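You operate a simulated robot arm through the tools that you are given. There is no shell and no other tool.

The job below is to be done with a simulated robot arm. You get a single attempt, and the scene is never put back.

Task
Set the small spreader bar to the rigging card's span and pin both extensions.
Fine: each pin goes in at the extension of its own colour, pushed home.

Only the result counts: the job must be done as asked and must still hold three seconds after the hand-in. Knocking over, shifting, dropping, spilling or breaking anything else fails it.

Robot
A 7-joint arm with a fingered hand, fixed in place. Base frame: the origin is at the foot of the arm, x ahead of it, y to its left, z up. Readings come in m, degrees, newtons and seconds.
Its first joint turns from -69.0 to 172.0 degrees. Payload 5 kg.
The TCP is the grasp point between the finger pads, 0.032 m short of the fingertips. In the tool frame z runs along the fingers and y along their closing line. Largest opening 0.16 m; the body of the gripper starts 0.089 m behind the TCP. The gripper is a hand of 3 fingers: y runs from the thumb to the fingers, the wrist lies at [0, 0, -0.252] in the tool frame, and closing takes about 1.5 s.
Orientation is that of the tool frame in the base frame, as a unit quaternion [w, x, y, z]. With the fingers straight down and closing along the base's y, the tool's x points along the base's -x, its y along +y and its z along -z.

Tools
- The arm moves only by the tool jog_arm. Its argument "deltas" is a list of rows, each a list of 6 numbers: the shift along the tool's x, y, z in units of 40 mm (1.0 is 40 mm), then the turn, a rotation vector about the tool's x, y, z in units of 4 degrees (1.0 is 4 degrees). In form: [[dx, dy, dz, rx, ry, rz], ...]. A call has 1 to 20 rows; each row shifts and turns the commanded pose from where the row before left it, along the tool's axes as they then stand. "jaw" is the finger opening in m, from 0 to 0.16, set as the call begins (left out, the last holds). A call with a number of a shift or a turn outside -1 to 1 is refused whole. Rows are played at 5 a second. More than 0.05 m and 8.6 degrees between two rows, or a gripper value outside its range, and nothing of the call is played. A pose out of reach is approached as far as the arm can. The call stops where the force on the tool passes 40 N (or 10 N more than at its start, if that is more) or the arm is blocked; 0.2 s more then pass. Each finger travels about 0.108 m/s and halts on what it meets, pressing with about 21 N; the grip force reading is that of the motor and also rises with nothing between the fingers. The clock runs only during rows and for 0.2 s after the last one: add rows that do not move to give the fingers time. The reply holds the time, the measured pose of the TCP, the force on the tool along the base axes, the opening and the grip force, in the units named above and with some noise, with the torque about the TCP (base axes, N m) and any sound that the robot's microphone picked up.
- Cameras (640 x 400 px; columns grow to the right, rows downward): "scene" is fixed at [0.0493, 0.5002, 1.6196]; the picture's right is [-0.83, -0.56, 0.00], its down [-0.21, 0.30, -0.93] and it looks along [0.53, -0.77, -0.36] (base axes); focal length 350 px, centre (320, 200). "wrist" rides on the gripper at [0.065, -0.004, -0.116] in the tool frame; the picture's right is [0.06, 1.00, 0.00], its down [-0.87, 0.05, -0.49] and it looks along [-0.49, 0.03, 0.87] (tool axes); focal length 261 px, centre (320, 200). There is no depth. A picture from a camera that has moved, and an enlarged one, comes with that camera's place and axes in the base frame and with its lens.
- get_image(camera): a new picture of that camera. The clock stands still meanwhile.
- raise_lower(by): slides the trunk up (or, below 0, down) by that many m; the arm rides with it, the base frame stays. It gives what a move gives, with no picture.
- set_grasp(shape): the hand has 3 fingers and takes this shape, open, in about a second: jaw (thumb against the fingers, like two jaws); tri (thumb and two fingers); tip (a fingertip pinch); poke (one finger out to press); point (the index stretched); flat (the hand flat); cup (the hand cupped); fist (a fist). The gripper value then closes the fingers along that shape, each until it touches; the sizes above hold for jaw. It gives what a move gives, with no picture.
- close_up(camera, box): a new picture of the part [left, top, right, bottom] of that camera's present view, enlarged. The clock stands still meanwhile.
- hand_in(): hands the job in; it is judged then, once.

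Nothing tells you positions but the pictures and the camera data. Unless the task says otherwise, let go and move clear before handing in.

The tools are called after "Emit:" by a JSON object that holds its "method" and its "body". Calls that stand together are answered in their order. jog_arm: Moves the arm, as the interface text tells. Its arguments: {"type":"object","properties":{"deltas":{"type":"array"},"jaw":{"type":"number"}},"required":["deltas"]} The other tools are called the same way: raise_lower (by) slides the trunk up or down; set_grasp (shape) gives the hand a shape; get_image (camera) takes a picture; close_up (camera, box) takes an enlarged picture of a part of a camera's view; hand_in () hands the job in.

At the start:

```text
t: 0.0
eef_pos: [0.6676, -0.4419, 1.2178]
tool_rot: [0.0, -0.001, 1.0, 0.0]
ft_force: [-0.6, 0.4, 0.4]
torque: [-0.01, 0.0, -0.02]
finger_gap: 0.1598
grip_force: 0.0
shape: jaw
trunk travel left (down, up): [-0.775, 0.165]
```

scene: 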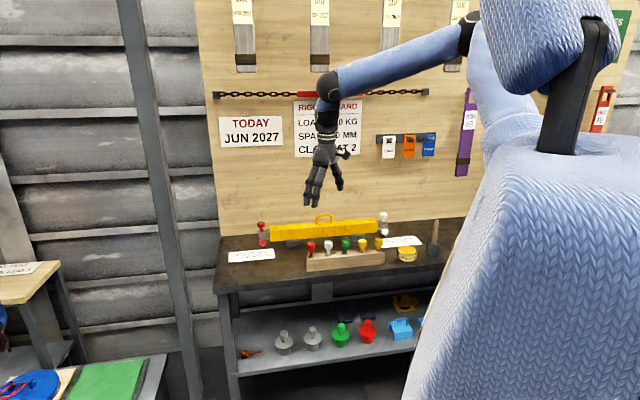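
wrist: 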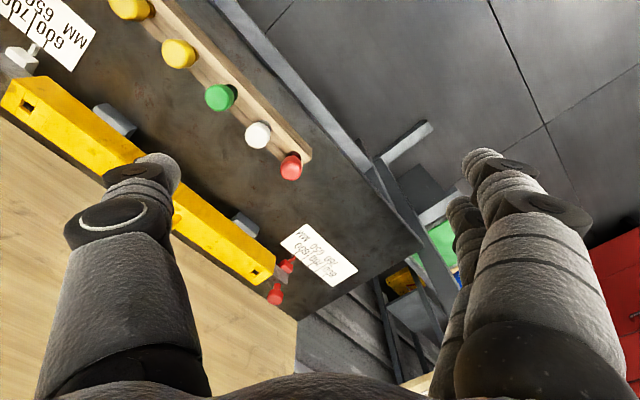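

I see a yellow spreader bar on a bench with red and white extensions at its ends, a rack of coloured pins and a rigging card on the wall partly hidden by the arm. I'll look closer before moving.

Emit:
{"method": "close_up", "body": {"camera": "scene", "box": [210, 80, 450, 230]}}

Emit:
{"method": "close_up", "body": {"camera": "scene", "box": [210, 195, 450, 345]}}

Emit:
{"method": "close_up", "body": {"camera": "wrist", "box": [0, 0, 360, 225]}}

Emit:
{"method": "close_up", "body": {"camera": "wrist", "box": [160, 180, 400, 330]}}

```text
2.67 times, centred on (330, 155) of scene
camera zoom: at [0.0493, 0.5002, 1.6196], right [-0.83, -0.56, 0.0], down [-0.21, 0.3, -0.93], along [0.53, -0.77, -0.36], focal length 932 px, centre (293, 320)
```

zoom: 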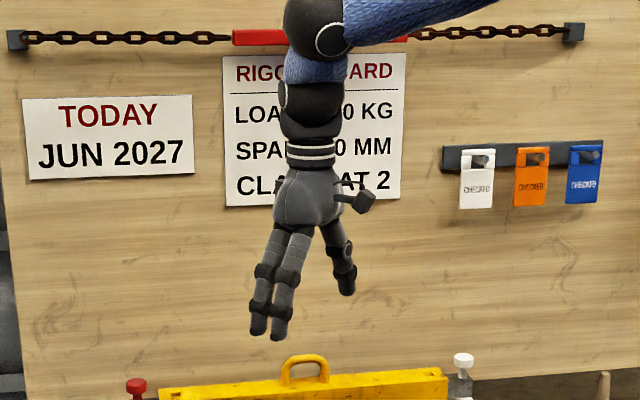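

```text
2.67 times, centred on (330, 270) of scene
camera zoom: at [0.0493, 0.5002, 1.6196], right [-0.83, -0.56, 0.0], down [-0.21, 0.3, -0.93], along [0.53, -0.77, -0.36], focal length 932 px, centre (293, 13)
```

zoom: 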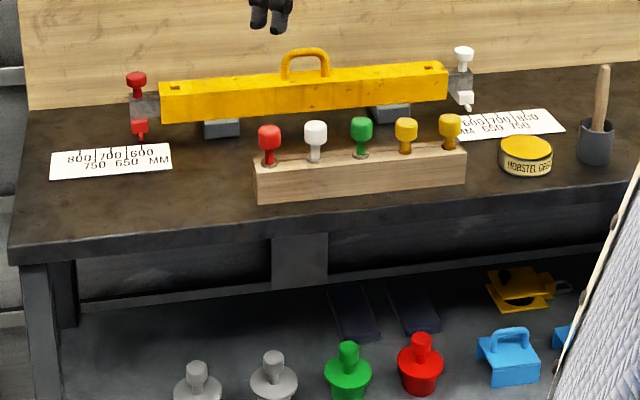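

```text
1.78 times, centred on (180, 112) of wrist
camera zoom: at [0.6025, -0.4444, 1.3336], right [-0.06, 1.0, 0.0], down [0.87, 0.05, 0.49], along [0.49, 0.03, -0.87], focal length 463 px, centre (569, 356)
```

zoom: 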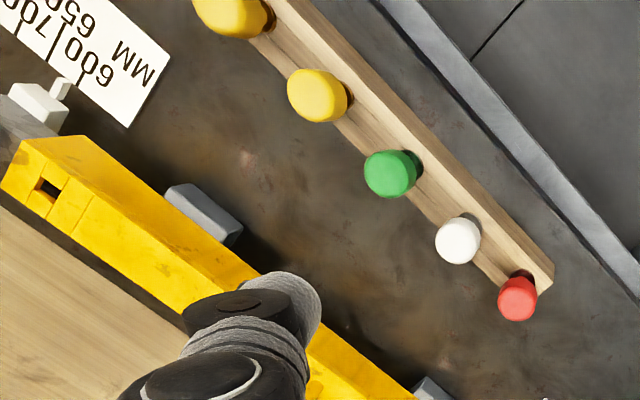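

```text
2.67 times, centred on (280, 255) of wrist
camera zoom: at [0.6025, -0.4444, 1.3336], right [-0.06, 1.0, 0.0], down [0.87, 0.05, 0.49], along [0.49, 0.03, -0.87], focal length 695 px, centre (427, 53)
```

zoom: 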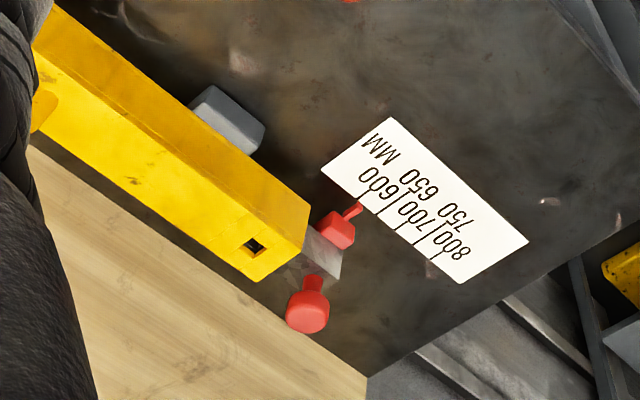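

The arm hides the middle of the rigging card, and the bar seems to run at about 45° with the red end near (1.06,-0.51) and the white end near (0.66,-0.91). I'll shift the hand aside in free space to read the card.

Emit:
{"method": "jog_arm", "body": {"deltas": [[0.83, -0.4, 0, 0, 0, 0], [0.83, -0.4, 0, 0, 0, 0], [0.83, -0.4, 0, 0, 0, 0], [0.83, -0.4, 0, 0, 0, 0], [0.83, -0.4, 0, 0, 0, 0], [0.83, -0.4, 0, 0, 0, 0]]}}

Emit:
{"method": "get_image", "body": {"camera": "scene"}}

Emit:
{"method": "get_image", "body": {"camera": "wrist"}}

Emit:
{"method": "close_up", "body": {"camera": "scene", "box": [210, 80, 370, 180]}}

```text
t: 1.4
eef_pos: [0.4676, -0.5377, 1.2179]
tool_rot: [0.001, 0.0, 1.0, 0.0]
ft_force: [0.2, -0.8, 0.4]
torque: [0.03, -0.03, -0.02]
finger_gap: 0.1599
grip_force: 0.0
shape: jaw
trunk travel left (down, up): [-0.775, 0.165]
```

```text
taken
```

scene: 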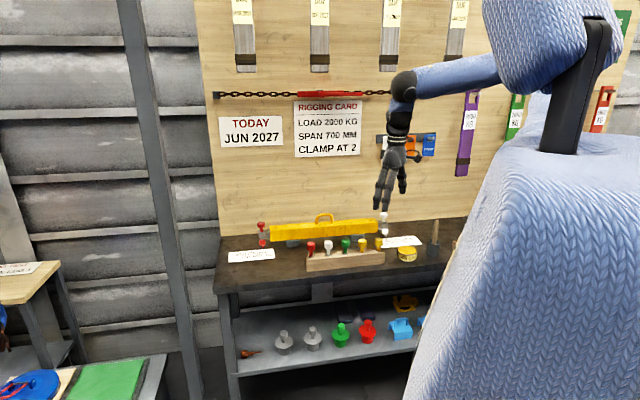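

```text
taken
camera wrist: at [0.4012, -0.5403, 1.3337], right [-0.06, 1.0, 0.0], down [0.87, 0.05, 0.49], along [0.49, 0.03, -0.87], focal length 261 px, centre (320, 200)
```

wrist: 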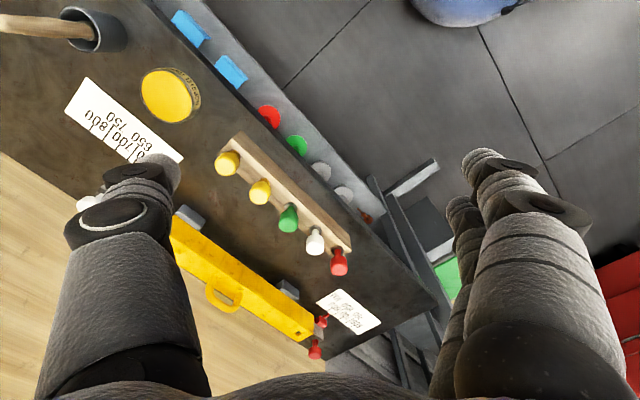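

```text
4.00 times, centred on (290, 130) of scene
camera zoom: at [0.0493, 0.5002, 1.6196], right [-0.83, -0.56, 0.0], down [-0.21, 0.3, -0.93], along [0.53, -0.77, -0.36], focal length 1398 px, centre (440, 480)
```

zoom: 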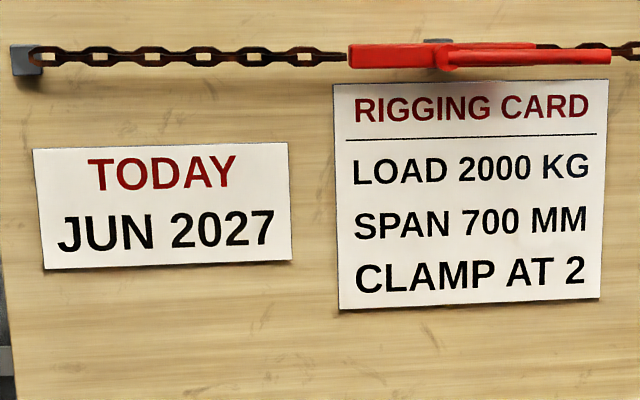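

The card reads SPAN 700 MM, so both pointers must sit at 700 and then be pinned. I'll look closely at the parts from here.

Emit:
{"method": "close_up", "body": {"camera": "wrist", "box": [200, 220, 400, 345]}}

Emit:
{"method": "close_up", "body": {"camera": "wrist", "box": [60, 110, 260, 235]}}

Emit:
{"method": "close_up", "body": {"camera": "scene", "box": [220, 205, 300, 255]}}

Emit:
{"method": "close_up", "body": {"camera": "scene", "box": [350, 205, 430, 255]}}

Emit:
{"method": "close_up", "body": {"camera": "scene", "box": [296, 225, 392, 285]}}

```text
3.20 times, centred on (300, 282) of wrist
camera zoom: at [0.4012, -0.5403, 1.3337], right [-0.06, 1.0, 0.0], down [0.87, 0.05, 0.49], along [0.49, 0.03, -0.87], focal length 834 px, centre (384, -64)
```

zoom: 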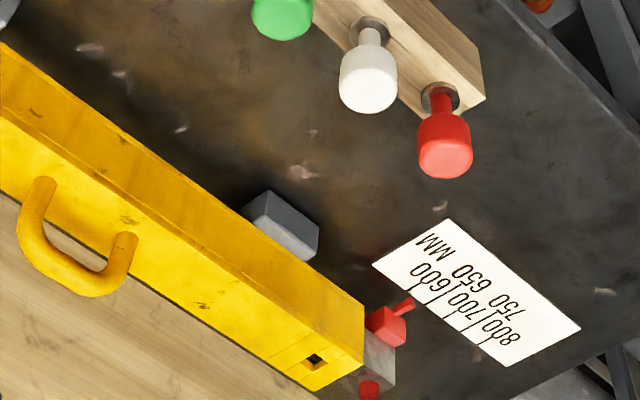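

```text
3.20 times, centred on (160, 172) of wrist
camera zoom: at [0.4012, -0.5403, 1.3337], right [-0.06, 1.0, 0.0], down [0.87, 0.05, 0.49], along [0.49, 0.03, -0.87], focal length 834 px, centre (832, 288)
```

zoom: 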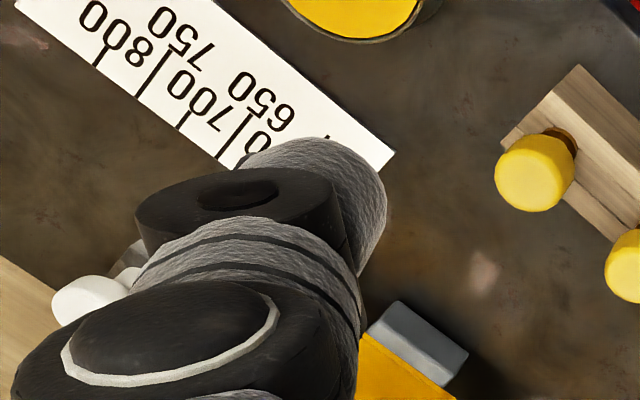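

```text
8.00 times, centred on (260, 230) of scene
camera zoom: at [0.0493, 0.5002, 1.6196], right [-0.83, -0.56, 0.0], down [-0.21, 0.3, -0.93], along [0.53, -0.77, -0.36], focal length 2797 px, centre (800, -40)
```

zoom: 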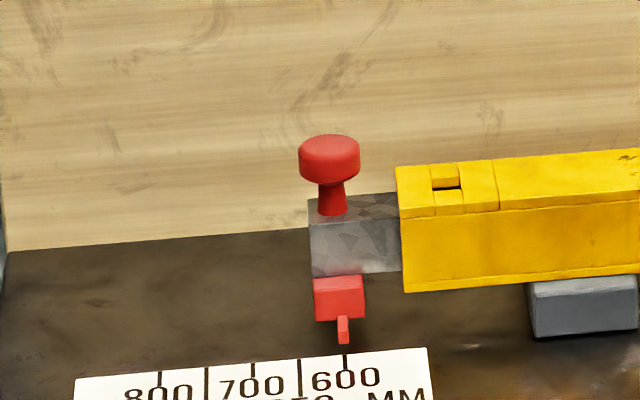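

```text
8.00 times, centred on (390, 230) of scene
camera zoom: at [0.0493, 0.5002, 1.6196], right [-0.83, -0.56, 0.0], down [-0.21, 0.3, -0.93], along [0.53, -0.77, -0.36], focal length 2797 px, centre (-240, -40)
```

zoom: 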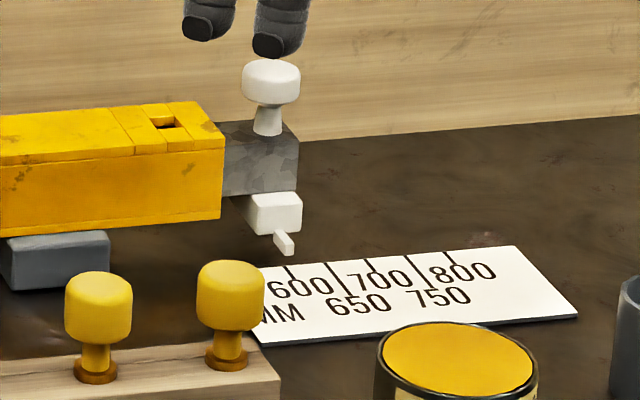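

```text
6.67 times, centred on (344, 255) of scene
camera zoom: at [0.0493, 0.5002, 1.6196], right [-0.83, -0.56, 0.0], down [-0.21, 0.3, -0.93], along [0.53, -0.77, -0.36], focal length 2331 px, centre (160, -167)
```

zoom: 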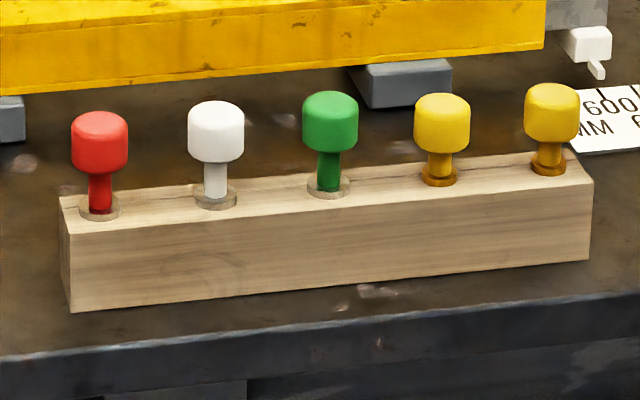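

The span is 700 mm and both pointers now sit at 600, so each extension moves out about 50 mm. I'll turn the hand so its closing line runs along the bar and tilt the fingers outward towards the wall for reach, all in free space.

Emit:
{"method": "jog_arm", "body": {"deltas": [[0, 0, 0, 0, 0, 0.9375], [0, 0, 0, 0, 0, 0.9375], [0, 0, 0, 0, 0, 0.9375], [0, 0, 0, 0, 0, 0.9375], [0, 0, 0, 0, 0, 0.9375], [0, 0, 0, 0, 0, 0.9375], [0, 0, 0, 0, 0, 0.9375], [0, 0, 0, 0, 0, 0.9375], [0, 0, 0, 0, 0, 0.9375], [0, 0, 0, 0, 0, 0.9375], [0, 0, 0, 0, 0, 0.9375], [0, 0, 0, 0, 0, 0.9375], [0, 0, 0, 0, -1, 0], [0, 0, 0, 0, -1, 0], [0, 0, 0, 0, -1, 0], [0, 0, 0, 0, -1, 0], [0, 0, 0, 0, -1, 0]]}}

Emit:
{"method": "get_image", "body": {"camera": "wrist"}}

Emit:
{"method": "get_image", "body": {"camera": "scene"}}

```text
t: 5.0
eef_pos: [0.4681, -0.5374, 1.2189]
tool_rot: [0.162, 0.377, 0.909, -0.067]
ft_force: [-0.3, 0.2, -0.2]
torque: [0.0, -0.02, -0.03]
finger_gap: 0.16
grip_force: 0.0
shape: jaw
trunk travel left (down, up): [-0.775, 0.165]
```

```text
taken
camera wrist: at [0.3941, -0.4676, 1.3046], right [0.67, 0.75, -0.02], down [0.5, -0.42, 0.76], along [0.56, -0.52, -0.65], focal length 261 px, centre (320, 200)
```

wrist: 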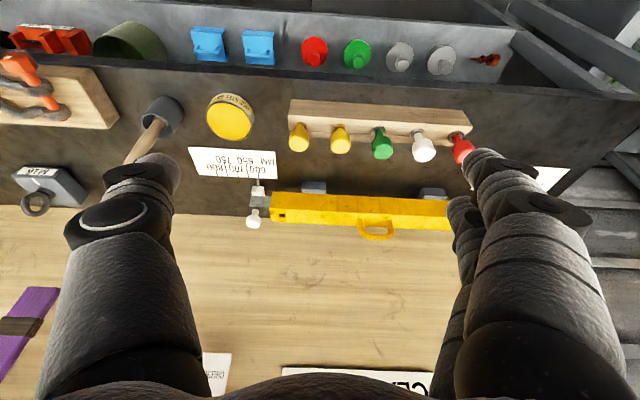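

```text
taken
```

scene: 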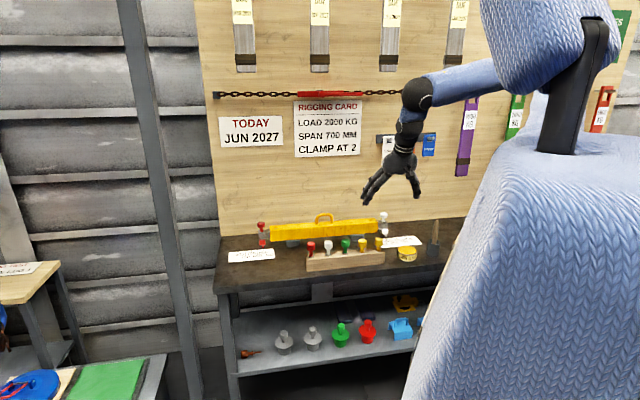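

From this view the white extension's knob is around (0.64,-0.88,0.97) and the pin rack lies in front of the bar. I'll lower the trunk some to gain reach, then view again.

Emit:
{"method": "raise_lower", "body": {"by": -0.15}}

Emit:
{"method": "get_image", "body": {"camera": "wrist"}}

Emit:
{"method": "get_image", "body": {"camera": "scene"}}

```text
t: 6.8
eef_pos: [0.4675, -0.5371, 1.0682]
tool_rot: [0.16, 0.377, 0.91, -0.067]
ft_force: [0.0, 0.3, 0.4]
torque: [-0.01, 0.03, -0.01]
finger_gap: 0.16
grip_force: 0.0
shape: jaw
trunk travel left (down, up): [-0.625, 0.315]
```

```text
taken
camera wrist: at [0.394, -0.4676, 1.1547], right [0.67, 0.75, -0.02], down [0.5, -0.42, 0.76], along [0.56, -0.52, -0.65], focal length 261 px, centre (320, 200)
```

wrist: 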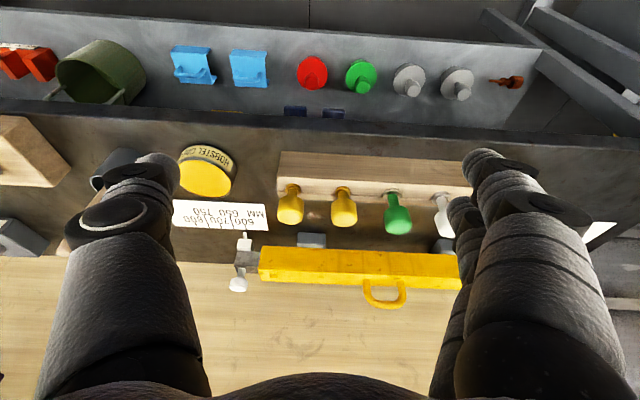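

```text
taken
```

scene: 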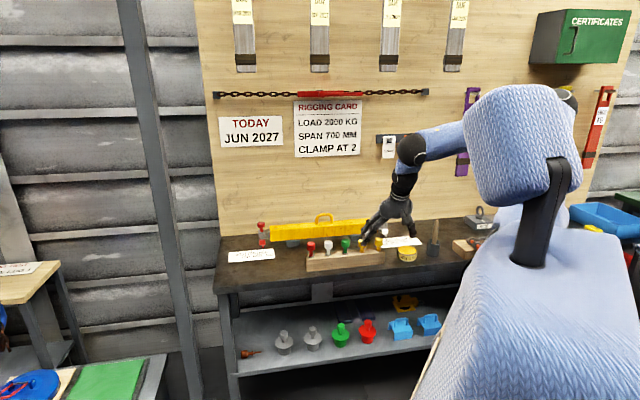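

The two views with a vertical baseline put the white knob at about (0.62,-0.87,0.977) and the bar's azimuth at about 39–40°. I'll trim the yaw and shift sideways to see the red end.

Emit:
{"method": "jog_arm", "body": {"deltas": [[0, 0, 0, 0.235, 0, 0.645], [0, 0, 0, 0.235, 0, 0.645], [0, 1, 0, 0, 0, 0], [0, 1, 0, 0, 0, 0], [0, 1, 0, 0, 0, 0], [0, 1, 0, 0, 0, 0], [0, 1, 0, 0, 0, 0], [0, 1, 0, 0, 0, 0], [0, 1, 0, 0, 0, 0]]}}

Emit:
{"method": "get_image", "body": {"camera": "wrist"}}

```text
t: 8.8
eef_pos: [0.6846, -0.36, 1.0674]
tool_rot: [0.155, 0.42, 0.891, -0.075]
ft_force: [0.2, 1.4, -0.7]
torque: [0.04, 0.01, -0.02]
finger_gap: 0.16
grip_force: 0.1
shape: jaw
trunk travel left (down, up): [-0.625, 0.315]
```

```text
taken
camera wrist: at [0.6173, -0.2833, 1.1537], right [0.73, 0.68, -0.02], down [0.46, -0.47, 0.76], along [0.5, -0.57, -0.65], focal length 261 px, centre (320, 200)
```

wrist: 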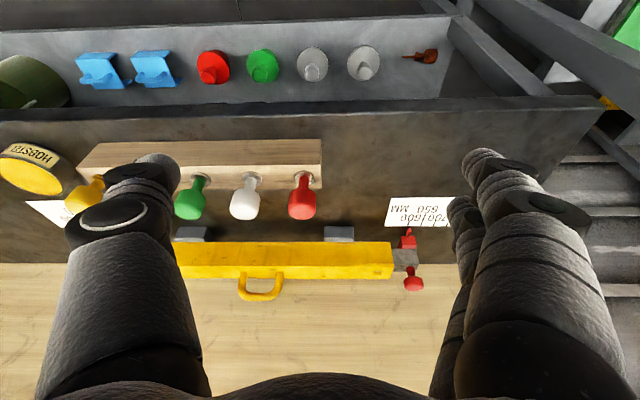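

The red knob triangulates to about (1.02,-0.49,0.977), giving a bar azimuth of about 44°. I'll correct the yaw and move out above the red end at a safe height to test the reach.

Emit:
{"method": "jog_arm", "body": {"deltas": [[0, 0, 0, -0.19, 0, -0.53], [0, 0, 0, -0.19, 0, -0.53], [-0.851, 0.477, 0.251, 0, 0, 0], [-0.851, 0.477, 0.251, 0, 0, 0], [-0.851, 0.477, 0.251, 0, 0, 0], [-0.851, 0.477, 0.251, 0, 0, 0], [-0.851, 0.477, 0.251, 0, 0, 0], [-0.851, 0.477, 0.251, 0, 0, 0], [0, 0, 0, 0, 0, 0]]}}

Emit:
{"method": "get_image", "body": {"camera": "wrist"}}

Emit:
{"method": "get_image", "body": {"camera": "scene"}}

```text
t: 10.8
eef_pos: [0.9128, -0.4307, 1.0832]
tool_rot: [0.161, 0.384, 0.906, -0.069]
ft_force: [-0.1, 0.2, 0.1]
torque: [0.02, -0.03, 0.03]
finger_gap: 0.1599
grip_force: 0.1
shape: jaw
trunk travel left (down, up): [-0.625, 0.315]
```

```text
taken
camera wrist: at [0.8408, -0.3609, 1.1692], right [0.68, 0.73, -0.02], down [0.49, -0.43, 0.76], along [0.55, -0.53, -0.65], focal length 261 px, centre (320, 200)
```

wrist: 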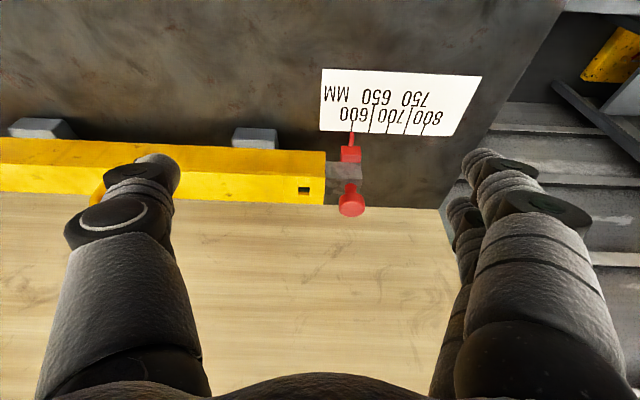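

```text
taken
```

scene: 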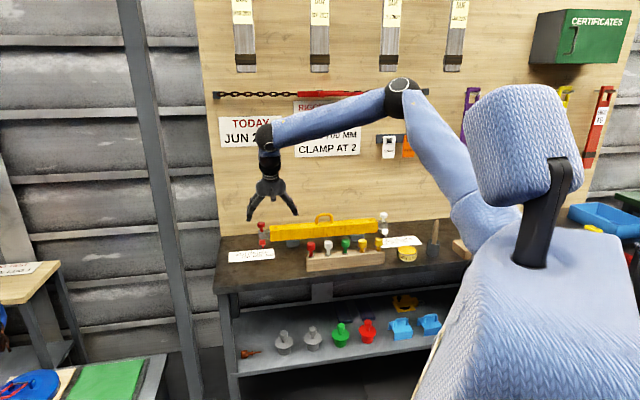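

Close-range triangulation puts the red knob at about (1.055,-0.512,0.956), and the arm still has reach left. I'll go to a hover just above the red knob, well clear of it.

Emit:
{"method": "jog_arm", "body": {"deltas": [[-0.725, 0.284, 0.616, 0, 0, 0], [-0.725, 0.284, 0.616, 0, 0, 0], [-0.725, 0.284, 0.616, 0, 0, 0], [-0.725, 0.284, 0.616, 0, 0, 0], [0, 0, 0, 0, 0, 0]]}}

Emit:
{"method": "get_image", "body": {"camera": "wrist"}}

Emit:
{"method": "close_up", "body": {"camera": "scene", "box": [200, 100, 360, 200]}}

Emit:
{"method": "close_up", "body": {"camera": "scene", "box": [220, 180, 316, 240]}}

```text
t: 11.9
eef_pos: [1.0241, -0.509, 1.0303]
tool_rot: [0.161, 0.384, 0.907, -0.067]
ft_force: [0.6, 0.4, 0.1]
torque: [-0.03, 0.0, 0.01]
finger_gap: 0.16
grip_force: 0.1
shape: jaw
out of reach, approached as far as the arm can: row 4
trunk travel left (down, up): [-0.625, 0.315]
```

```text
taken
camera wrist: at [0.95, -0.4376, 1.1166], right [0.68, 0.74, -0.02], down [0.49, -0.43, 0.76], along [0.55, -0.52, -0.65], focal length 261 px, centre (320, 200)
```

wrist: 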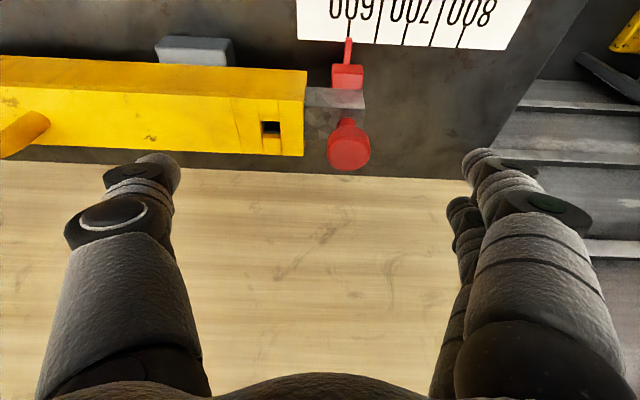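

```text
4.00 times, centred on (280, 150) of scene
camera zoom: at [0.0493, 0.5002, 1.6196], right [-0.83, -0.56, 0.0], down [-0.21, 0.3, -0.93], along [0.53, -0.77, -0.36], focal length 1398 px, centre (480, 400)
```

zoom: 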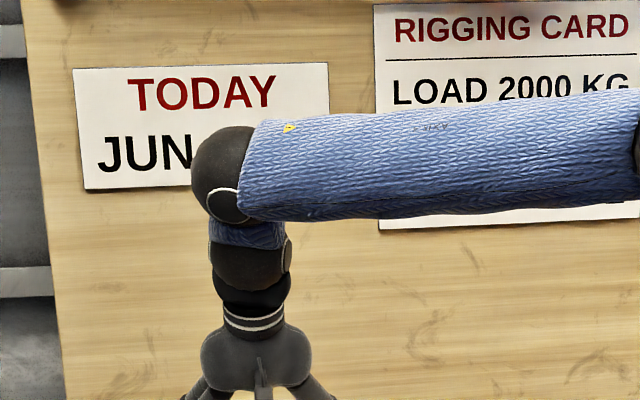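

```text
6.67 times, centred on (268, 210) of scene
camera zoom: at [0.0493, 0.5002, 1.6196], right [-0.83, -0.56, 0.0], down [-0.21, 0.3, -0.93], along [0.53, -0.77, -0.36], focal length 2331 px, centre (667, 133)
```

zoom: 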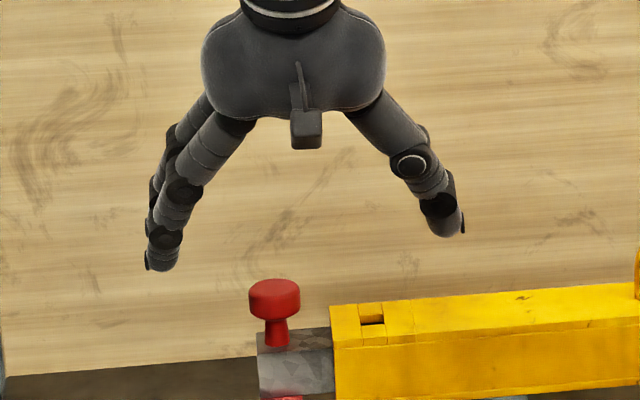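

At 20° tilt the red end is just out of reach, but the knob is confirmed at about (1.053,-0.508,0.956) and the pin hole at about (1.010,-0.553). I'll back off and up, tilt more, and lower the trunk.

Emit:
{"method": "jog_arm", "body": {"deltas": [[0.33, 0, -0.919, 0, 0, 0], [0.33, 0, -0.919, 0, 0, 0], [0.33, 0, -0.919, 0, 0, 0], [0.33, 0, -0.919, 0, 0, 0], [0, 0, 0, 0, -1, 0], [0, 0, 0, 0, -1, 0], [0, 0, 0, 0, -1, 0], [0, 0, 0, 0, -1, 0], [0, 0, 0, 0, -1, 0]], "jaw": 0.06}}

Emit:
{"method": "raise_lower", "body": {"by": -0.12}}

Emit:
{"method": "get_image", "body": {"camera": "wrist"}}

Emit:
{"method": "get_image", "body": {"camera": "scene"}}

```text
t: 13.9
eef_pos: [0.9524, -0.4365, 1.1508]
tool_rot: [0.314, 0.367, 0.865, -0.133]
ft_force: [0.4, -0.2, 0.3]
torque: [-0.02, 0.0, 0.01]
finger_gap: 0.0604
grip_force: 0.1
shape: jaw
trunk travel left (down, up): [-0.625, 0.315]
```

```text
t: 15.4
eef_pos: [0.9518, -0.4367, 1.0311]
tool_rot: [0.314, 0.367, 0.865, -0.133]
ft_force: [-0.7, -0.3, -0.4]
torque: [0.01, 0.02, -0.05]
finger_gap: 0.0604
grip_force: 0.1
shape: jaw
trunk travel left (down, up): [-0.505, 0.435]
```

```text
taken
camera wrist: at [0.8638, -0.3493, 1.0783], right [0.69, 0.73, -0.04], down [0.28, -0.21, 0.94], along [0.67, -0.65, -0.35], focal length 261 px, centre (320, 200)
```

wrist: 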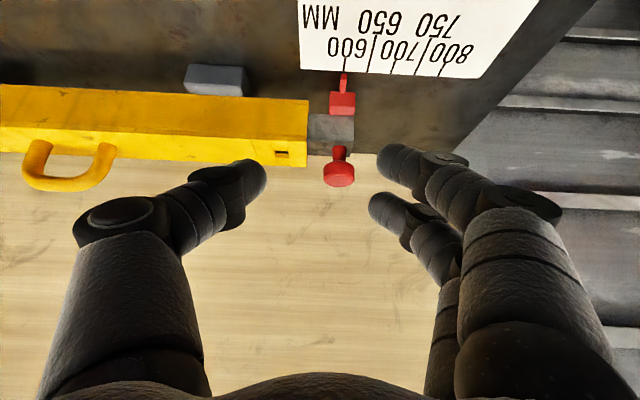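

```text
taken
```

scene: 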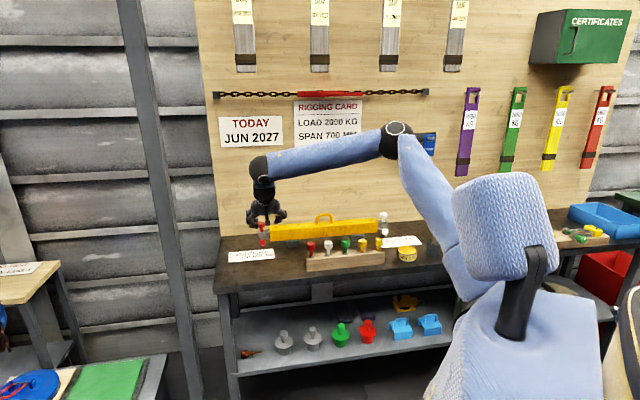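

The fingers at 0.06 opening straddle where the knob is. Next I hover right above the red knob, then check before descending.

Emit:
{"method": "jog_arm", "body": {"deltas": [[-0.578, 0.192, 0.711, 0, 0, 0], [-0.578, 0.192, 0.711, 0, 0, 0], [-0.578, 0.192, 0.711, 0, 0, 0], [0, 0, 0, 0, 0, 0]]}}

Emit:
{"method": "get_image", "body": {"camera": "wrist"}}

Emit:
{"method": "close_up", "body": {"camera": "scene", "box": [220, 195, 316, 255]}}

```text
t: 16.4
eef_pos: [1.0441, -0.4987, 1.0132]
tool_rot: [0.316, 0.367, 0.865, -0.133]
ft_force: [-0.6, -0.4, 0.1]
torque: [-0.05, 0.01, -0.05]
finger_gap: 0.0604
grip_force: 0.0
shape: jaw
trunk travel left (down, up): [-0.505, 0.435]
```

```text
taken
camera wrist: at [0.9547, -0.4119, 1.0588], right [0.69, 0.73, -0.04], down [0.28, -0.21, 0.94], along [0.67, -0.65, -0.35], focal length 261 px, centre (320, 200)
```

wrist: 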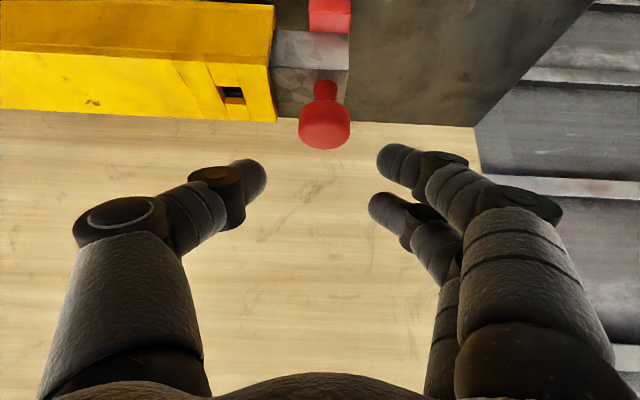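

```text
6.67 times, centred on (268, 225) of scene
camera zoom: at [0.0493, 0.5002, 1.6196], right [-0.83, -0.56, 0.0], down [-0.21, 0.3, -0.93], along [0.53, -0.77, -0.36], focal length 2331 px, centre (667, 33)
```

zoom: 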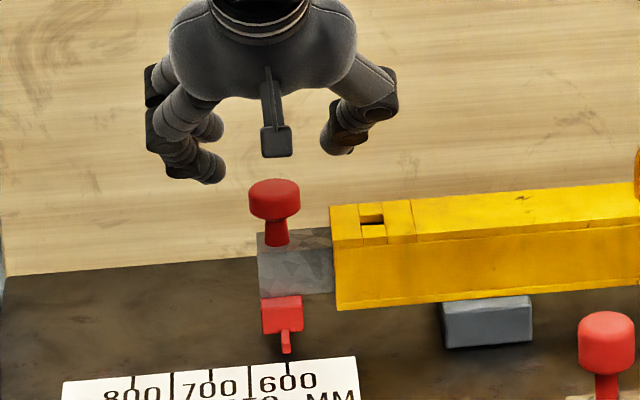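

The knob is centred between the fingers. I'll descend straight down onto it, still open.

Emit:
{"method": "jog_arm", "body": {"deltas": [[0.23, 0, 0.274, 0, 0, 0], [0.23, 0, 0.274, 0, 0, 0], [0.23, 0, 0.274, 0, 0, 0], [0, 0, 0, 0, 0, 0]]}}

Emit:
{"method": "get_image", "body": {"camera": "wrist"}}

Emit:
{"method": "close_up", "body": {"camera": "scene", "box": [220, 195, 316, 255]}}

```text
t: 17.4
eef_pos: [1.0442, -0.5, 0.9675]
tool_rot: [0.314, 0.366, 0.866, -0.133]
ft_force: [-0.2, -1.0, -0.6]
torque: [-0.01, 0.03, 0.01]
finger_gap: 0.0604
grip_force: 0.0
shape: jaw
trunk travel left (down, up): [-0.505, 0.435]
```

```text
taken
camera wrist: at [0.9553, -0.4118, 1.0148], right [0.69, 0.73, -0.04], down [0.28, -0.21, 0.94], along [0.67, -0.65, -0.35], focal length 261 px, centre (320, 200)
```

wrist: 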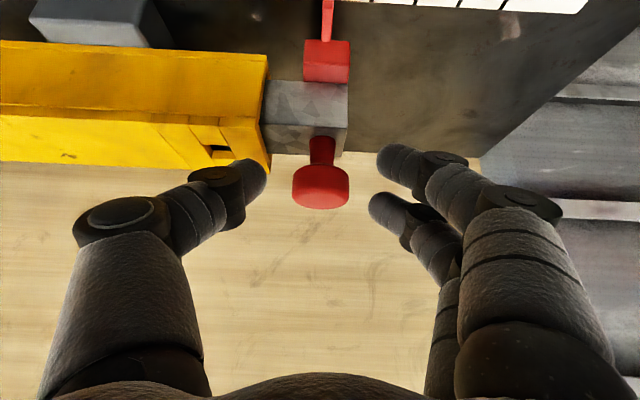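

```text
6.67 times, centred on (268, 225) of scene
camera zoom: at [0.0493, 0.5002, 1.6196], right [-0.83, -0.56, 0.0], down [-0.21, 0.3, -0.93], along [0.53, -0.77, -0.36], focal length 2331 px, centre (667, 33)
```

zoom: 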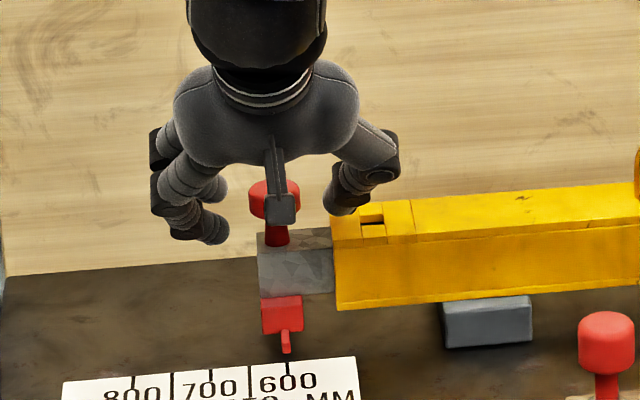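

The knob sits between thumb and fingers. I'll close on it.

Emit:
{"method": "jog_arm", "body": {"deltas": [[0, 0, 0, 0, 0, 0], [0, 0, 0, 0, 0, 0], [0, 0, 0, 0, 0, 0], [0, 0, 0, 0, 0, 0], [0, 0, 0, 0, 0, 0]], "jaw": 0.01}}

Emit:
{"method": "get_image", "body": {"camera": "wrist"}}

Emit:
{"method": "close_up", "body": {"camera": "scene", "box": [220, 195, 316, 255]}}

```text
t: 18.6
eef_pos: [1.0438, -0.5004, 0.967]
tool_rot: [0.315, 0.367, 0.865, -0.133]
ft_force: [-1.7, -1.5, -1.9]
torque: [-0.06, 0.13, -0.03]
finger_gap: 0.0209
grip_force: 20.8
shape: jaw
trunk travel left (down, up): [-0.505, 0.435]
```

```text
taken
camera wrist: at [0.9553, -0.4122, 1.0143], right [0.69, 0.73, -0.04], down [0.28, -0.21, 0.94], along [0.67, -0.65, -0.35], focal length 261 px, centre (320, 200)
```

wrist: 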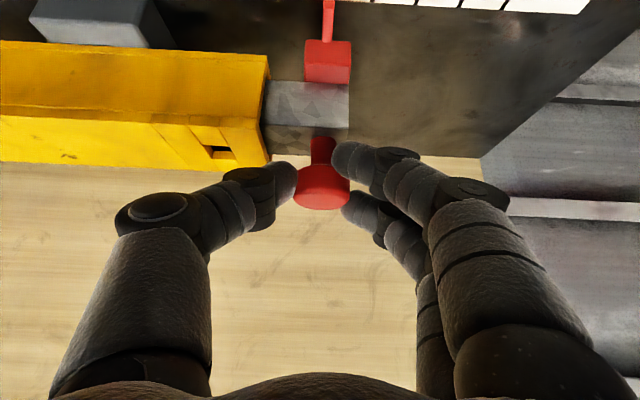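

```text
6.67 times, centred on (268, 225) of scene
camera zoom: at [0.0493, 0.5002, 1.6196], right [-0.83, -0.56, 0.0], down [-0.21, 0.3, -0.93], along [0.53, -0.77, -0.36], focal length 2331 px, centre (667, 33)
```

zoom: 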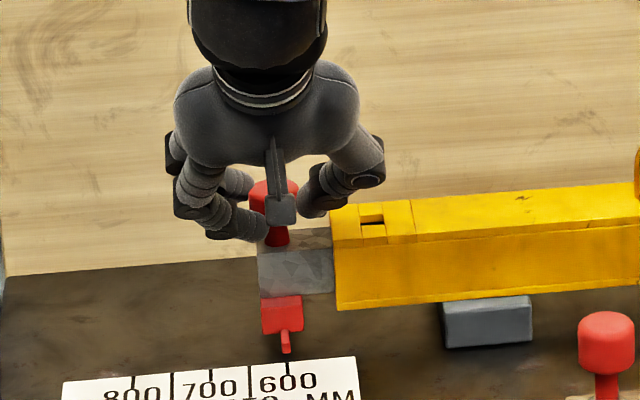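

The knob is gripped. I'll pull outward along the bar 20 mm first and see how it behaves.

Emit:
{"method": "jog_arm", "body": {"deltas": [[0, 0.1, 0, 0, 0, 0], [0, 0.1, 0, 0, 0, 0], [0, 0.1, 0, 0, 0, 0], [0, 0.1, 0, 0, 0, 0], [0, 0.1, 0, 0, 0, 0], [0, 0, 0, 0, 0, 0]]}}

Emit:
{"method": "close_up", "body": {"camera": "scene", "box": [220, 195, 316, 255]}}

Emit:
{"method": "get_image", "body": {"camera": "wrist"}}

```text
t: 20.1
eef_pos: [1.0568, -0.4871, 0.9683]
tool_rot: [0.315, 0.367, 0.865, -0.133]
ft_force: [4.0, -0.7, -0.6]
torque: [-0.11, -0.02, 0.06]
finger_gap: 0.0207
grip_force: 20.7
shape: jaw
out of reach, approached as far as the arm can: row 5
trunk travel left (down, up): [-0.505, 0.435]
```

```text
6.67 times, centred on (268, 225) of scene
camera zoom: at [0.0493, 0.5002, 1.6196], right [-0.83, -0.56, 0.0], down [-0.21, 0.3, -0.93], along [0.53, -0.77, -0.36], focal length 2331 px, centre (667, 33)
```

zoom: 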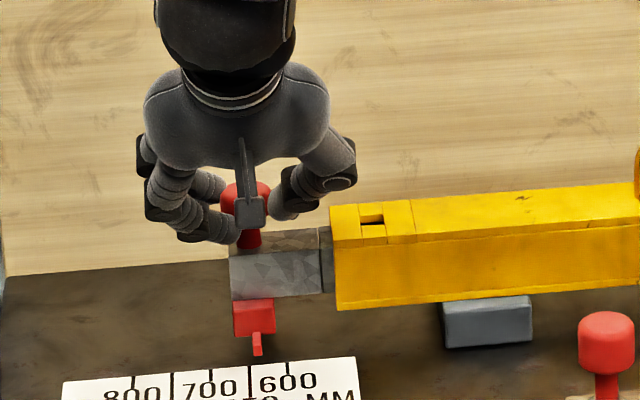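

```text
taken
camera wrist: at [0.9679, -0.3993, 1.0142], right [0.68, 0.73, -0.04], down [0.28, -0.21, 0.94], along [0.67, -0.65, -0.35], focal length 261 px, centre (320, 200)
```

wrist: 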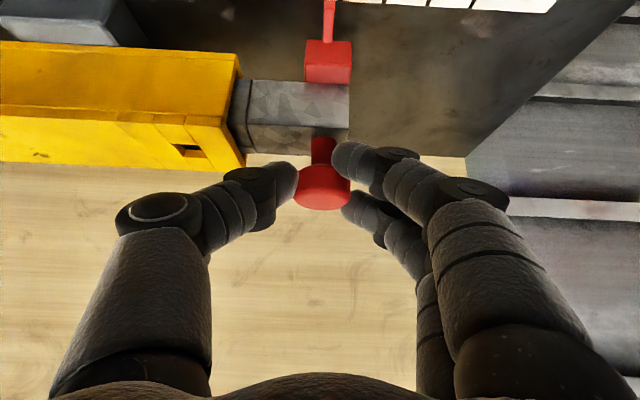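

The extension slides well, but this posture ran out of reach after about 18 mm. I'll open slightly, tilt the hand further in place to bring the wrist closer, and regrip.

Emit:
{"method": "jog_arm", "body": {"deltas": [[0, 0, 0, 0, 0, 0], [0, 0, 0, 0, 0, 0], [0, 0, 0, 0, 0, 0], [0, 0, 0, 0, -1, 0], [0, 0, 0, 0, -1, 0], [0, 0, 0, 0, -1, 0], [0, 0, 0, 0, -1, 0], [0, 0, 0, 0, 0, 0]], "jaw": 0.05}}

Emit:
{"method": "close_up", "body": {"camera": "scene", "box": [220, 195, 316, 255]}}

Emit:
{"method": "get_image", "body": {"camera": "wrist"}}

```text
t: 21.9
eef_pos: [1.0561, -0.4878, 0.9681]
tool_rot: [0.432, 0.345, 0.813, -0.183]
ft_force: [0.1, 0.3, -0.1]
torque: [-0.03, -0.04, 0.0]
finger_gap: 0.0496
grip_force: 0.1
shape: jaw
trunk travel left (down, up): [-0.505, 0.435]
```

```text
6.67 times, centred on (268, 225) of scene
camera zoom: at [0.0493, 0.5002, 1.6196], right [-0.83, -0.56, 0.0], down [-0.21, 0.3, -0.93], along [0.53, -0.77, -0.36], focal length 2331 px, centre (667, 33)
```

zoom: 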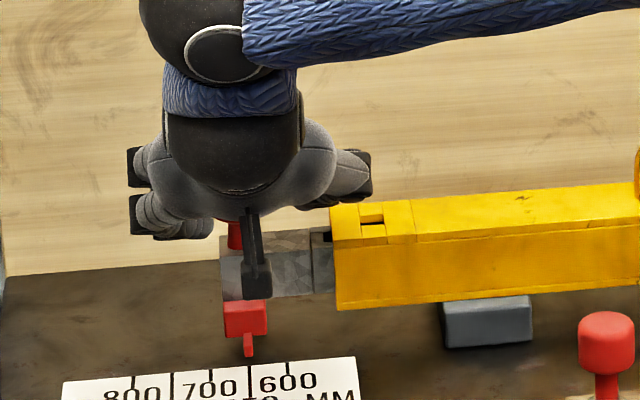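

```text
taken
camera wrist: at [0.9613, -0.3946, 0.9787], right [0.69, 0.72, -0.05], down [0.09, -0.02, 1.0], along [0.71, -0.7, -0.08], focal length 261 px, centre (320, 200)
```

wrist: 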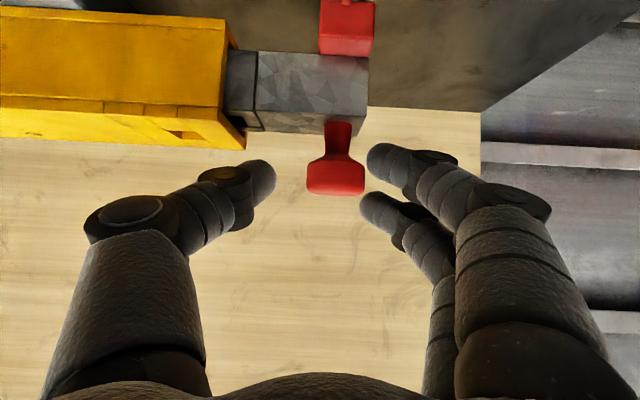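

The holes in the extension top are now visible, and the pointer sits near 650 after the fingers opened. I'll regrip and pull most of the remaining distance.

Emit:
{"method": "jog_arm", "body": {"deltas": [[0, 0, 0, 0, 0, 0], [0, 0, 0, 0, 0, 0], [0, 0, 0, 0, 0, 0], [0, 0, 0, 0, 0, 0], [0, 0.1, 0, 0, 0, 0], [0, 0.1, 0, 0, 0, 0], [0, 0.1, 0, 0, 0, 0], [0, 0.1, 0, 0, 0, 0], [0, 0.1, 0, 0, 0, 0], [0, 0, 0, 0, 0, 0]], "jaw": 0.01}}

Emit:
{"method": "close_up", "body": {"camera": "scene", "box": [220, 195, 316, 255]}}

Emit:
{"method": "get_image", "body": {"camera": "wrist"}}

```text
t: 24.1
eef_pos: [1.0587, -0.4856, 0.969]
tool_rot: [0.432, 0.345, 0.813, -0.184]
ft_force: [-5.5, 3.0, -2.8]
torque: [0.08, 0.09, -0.08]
finger_gap: 0.0214
grip_force: 21.0
shape: jaw
out of reach, approached as far as the arm can: row 6, 7, 8, 9
trunk travel left (down, up): [-0.505, 0.435]
```

```text
6.67 times, centred on (268, 225) of scene
camera zoom: at [0.0493, 0.5002, 1.6196], right [-0.83, -0.56, 0.0], down [-0.21, 0.3, -0.93], along [0.53, -0.77, -0.36], focal length 2331 px, centre (667, 33)
```

zoom: 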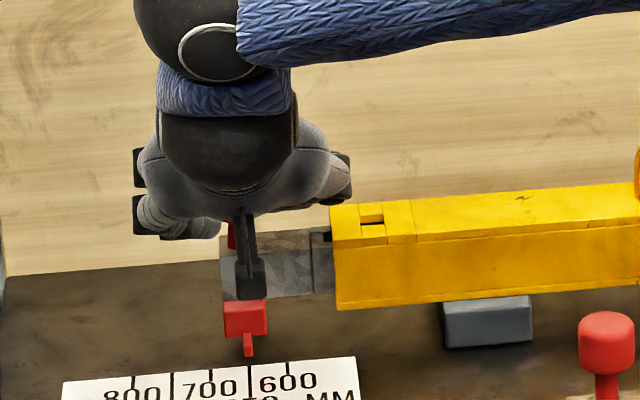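

```text
taken
camera wrist: at [0.9637, -0.3922, 0.9788], right [0.69, 0.72, -0.05], down [0.09, -0.02, 1.0], along [0.71, -0.69, -0.08], focal length 261 px, centre (320, 200)
```

wrist: 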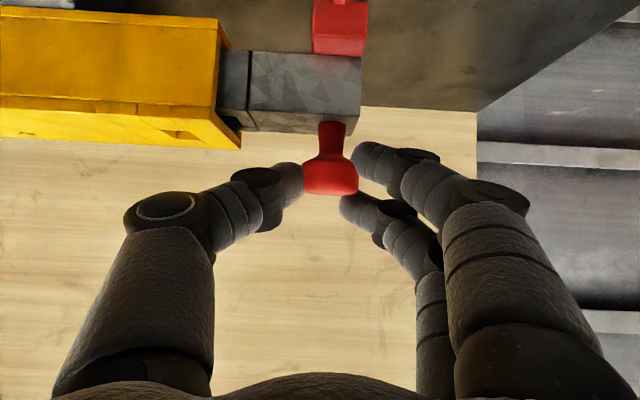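

Same limit with a steeper tilt, so it is probably the sideways wrist bend that limits. I'll open, yaw the hand to a more radial direction in place, and see whether it can go further.

Emit:
{"method": "jog_arm", "body": {"deltas": [[0, 0, 0, 0, 0, 0], [0, 0, 0, 0, 0, 0], [0, 0, 0, 0, 0, 0], [0, 0, 0, -0.829, 0, -0.56], [0, 0, 0, -0.829, 0, -0.56], [0, 0, 0, -0.829, 0, -0.56], [0, 0, 0, 0, 0, 0]], "jaw": 0.055}}

Emit:
{"method": "get_image", "body": {"camera": "wrist"}}

Emit:
{"method": "get_image", "body": {"camera": "scene"}}

```text
t: 25.6
eef_pos: [1.0583, -0.4838, 0.9675]
tool_rot: [0.449, 0.258, 0.844, -0.138]
ft_force: [0.7, -1.0, 0.4]
torque: [0.03, -0.05, 0.01]
finger_gap: 0.0547
grip_force: 0.1
shape: jaw
trunk travel left (down, up): [-0.505, 0.435]
```

```text
taken
camera wrist: at [0.9468, -0.4134, 0.9788], right [0.53, 0.85, -0.05], down [0.1, 0.0, 1.0], along [0.84, -0.53, -0.08], focal length 261 px, centre (320, 200)
```

wrist: 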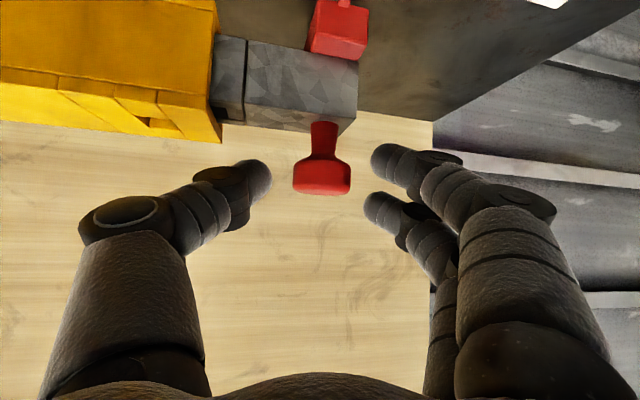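

```text
taken
```

scene: 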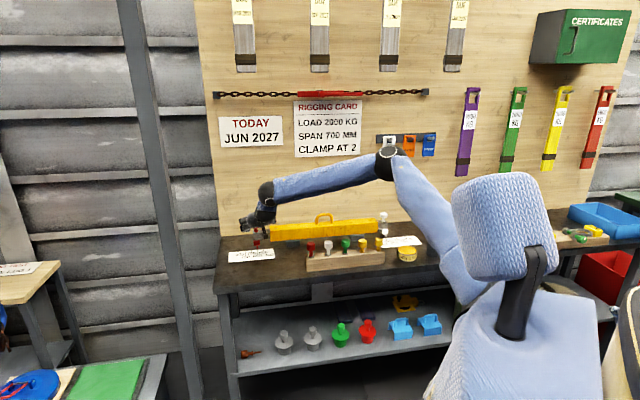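

This orientation is reachable. I'll regrip the knob and pull along the bar in small steps.

Emit:
{"method": "jog_arm", "body": {"deltas": [[0, 0, 0, 0, 0, 0], [0, 0, 0, 0, 0, 0], [0, 0, 0, 0, 0, 0], [0, 0, 0, 0, 0, 0], [-0.0107, 0.098, 0.0157, 0, 0, 0], [-0.0107, 0.098, 0.0157, 0, 0, 0], [-0.0107, 0.098, 0.0157, 0, 0, 0], [-0.0107, 0.098, 0.0157, 0, 0, 0], [0, 0, 0, 0, 0, 0]], "jaw": 0.01}}

Emit:
{"method": "close_up", "body": {"camera": "scene", "box": [220, 195, 316, 255]}}

Emit:
{"method": "get_image", "body": {"camera": "wrist"}}

```text
t: 27.6
eef_pos: [1.07, -0.4738, 0.9682]
tool_rot: [0.449, 0.258, 0.845, -0.137]
ft_force: [4.5, -5.2, 6.3]
torque: [-0.03, -0.38, -0.05]
finger_gap: 0.0209
grip_force: 21.3
shape: jaw
trunk travel left (down, up): [-0.505, 0.435]
```

```text
6.67 times, centred on (268, 225) of scene
camera zoom: at [0.0493, 0.5002, 1.6196], right [-0.83, -0.56, 0.0], down [-0.21, 0.3, -0.93], along [0.53, -0.77, -0.36], focal length 2331 px, centre (667, 33)
```

zoom: 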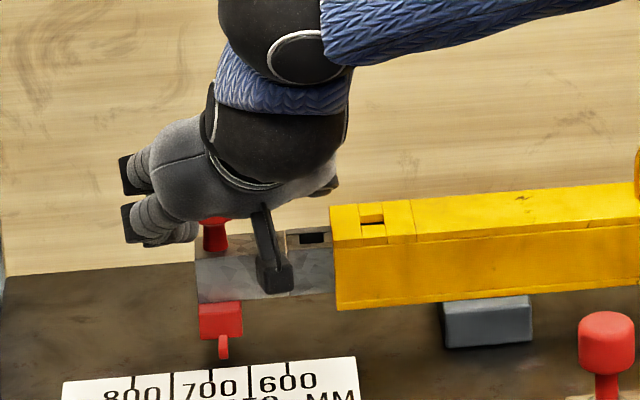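

```text
taken
camera wrist: at [0.9582, -0.4022, 0.9795], right [0.53, 0.85, -0.05], down [0.09, 0.0, 1.0], along [0.84, -0.53, -0.08], focal length 261 px, centre (320, 200)
```

wrist: 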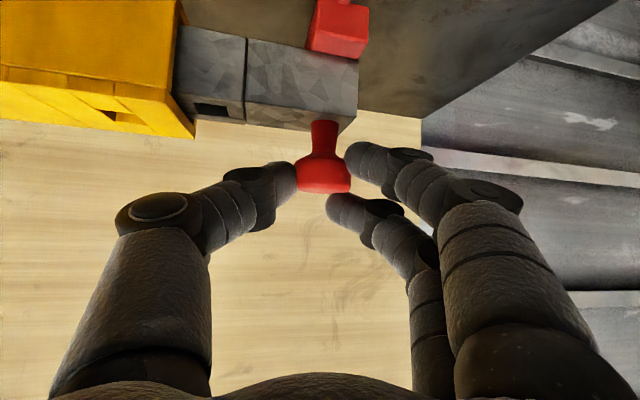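

The pointer is at about 683 now; roughly 9 mm remain. I'll pull 8 mm in small steps and re-check magnified.

Emit:
{"method": "jog_arm", "body": {"deltas": [[-0.0107, 0.098, 0.0157, 0, 0, 0], [-0.0107, 0.098, 0.0157, 0, 0, 0], [0, 0, 0, 0, 0, 0]]}}

Emit:
{"method": "close_up", "body": {"camera": "scene", "box": [230, 225, 278, 255]}}

Emit:
{"method": "get_image", "body": {"camera": "wrist"}}

```text
t: 28.4
eef_pos: [1.0759, -0.468, 0.9683]
tool_rot: [0.451, 0.258, 0.843, -0.137]
ft_force: [12.2, -5.5, 11.7]
torque: [-0.02, -0.66, 0.02]
finger_gap: 0.0206
grip_force: 20.6
shape: jaw
trunk travel left (down, up): [-0.505, 0.435]
```

```text
13.33 times, centred on (254, 240) of scene
camera zoom: at [0.0493, 0.5002, 1.6196], right [-0.83, -0.56, 0.0], down [-0.21, 0.3, -0.93], along [0.53, -0.77, -0.36], focal length 4661 px, centre (1200, -333)
```

zoom: 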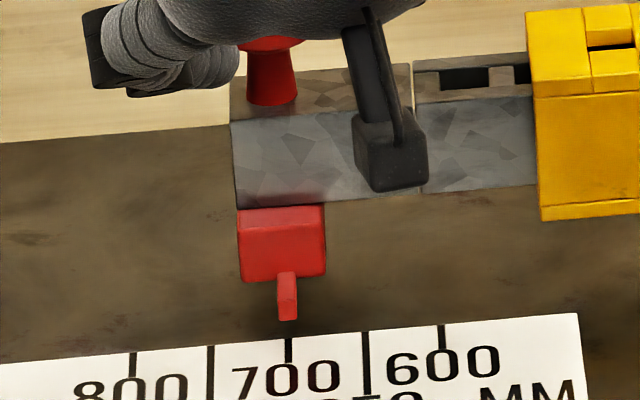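

```text
taken
camera wrist: at [0.9635, -0.3967, 0.9794], right [0.53, 0.85, -0.05], down [0.09, 0.0, 1.0], along [0.84, -0.53, -0.08], focal length 261 px, centre (320, 200)
```

wrist: 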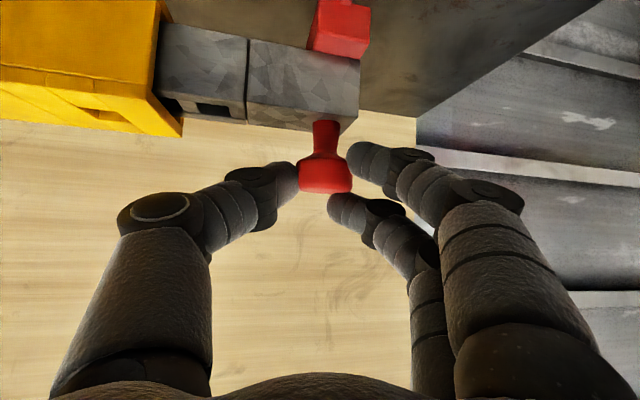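

The red pointer now lines up with 700 to within about 0.3 mm. I'll release gently in small openings so that letting go does not drag it.

Emit:
{"method": "jog_arm", "body": {"deltas": [[0, 0, 0, 0, 0, 0], [0, 0, 0, 0, 0, 0]], "jaw": 0.022}}

Emit:
{"method": "jog_arm", "body": {"deltas": [[0, 0, 0, 0, 0, 0], [0, 0, 0, 0, 0, 0]], "jaw": 0.026}}

Emit:
{"method": "close_up", "body": {"camera": "scene", "box": [230, 225, 278, 255]}}

Emit:
{"method": "get_image", "body": {"camera": "wrist"}}

```text
t: 29.1
eef_pos: [1.0743, -0.4685, 0.9691]
tool_rot: [0.45, 0.258, 0.844, -0.137]
ft_force: [6.4, -4.9, 15.8]
torque: [-0.06, -0.55, -0.12]
finger_gap: 0.0218
grip_force: 0.1
shape: jaw
trunk travel left (down, up): [-0.505, 0.435]
```

```text
t: 29.6
eef_pos: [1.0744, -0.4685, 0.9684]
tool_rot: [0.449, 0.259, 0.844, -0.138]
ft_force: [4.9, -5.5, 16.0]
torque: [-0.02, -0.56, -0.18]
finger_gap: 0.0254
grip_force: 0.0
shape: jaw
trunk travel left (down, up): [-0.505, 0.435]
```

```text
13.33 times, centred on (254, 240) of scene
camera zoom: at [0.0493, 0.5002, 1.6196], right [-0.83, -0.56, 0.0], down [-0.21, 0.3, -0.93], along [0.53, -0.77, -0.36], focal length 4661 px, centre (1200, -333)
```

zoom: 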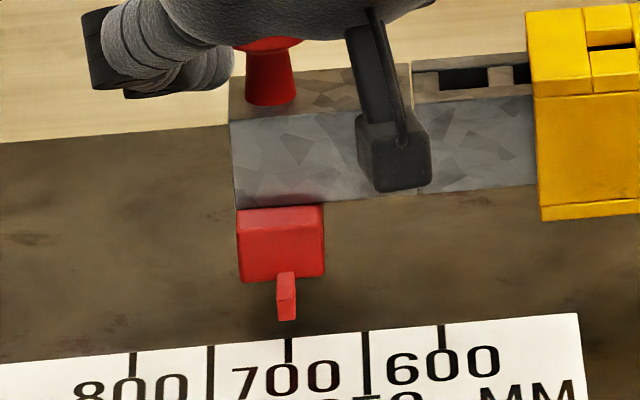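

```text
taken
camera wrist: at [0.9624, -0.397, 0.9795], right [0.53, 0.85, -0.05], down [0.09, 0.0, 1.0], along [0.84, -0.53, -0.08], focal length 261 px, centre (320, 200)
```

wrist: 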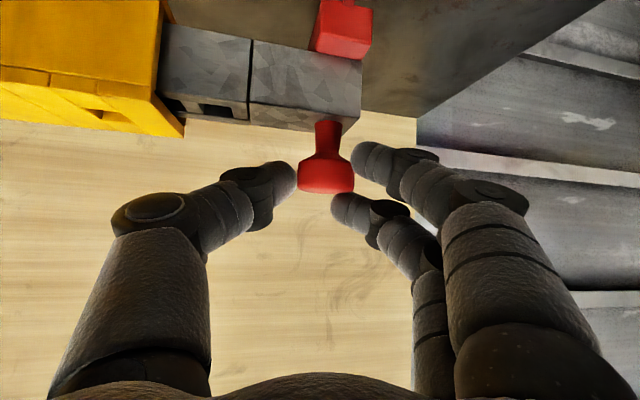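

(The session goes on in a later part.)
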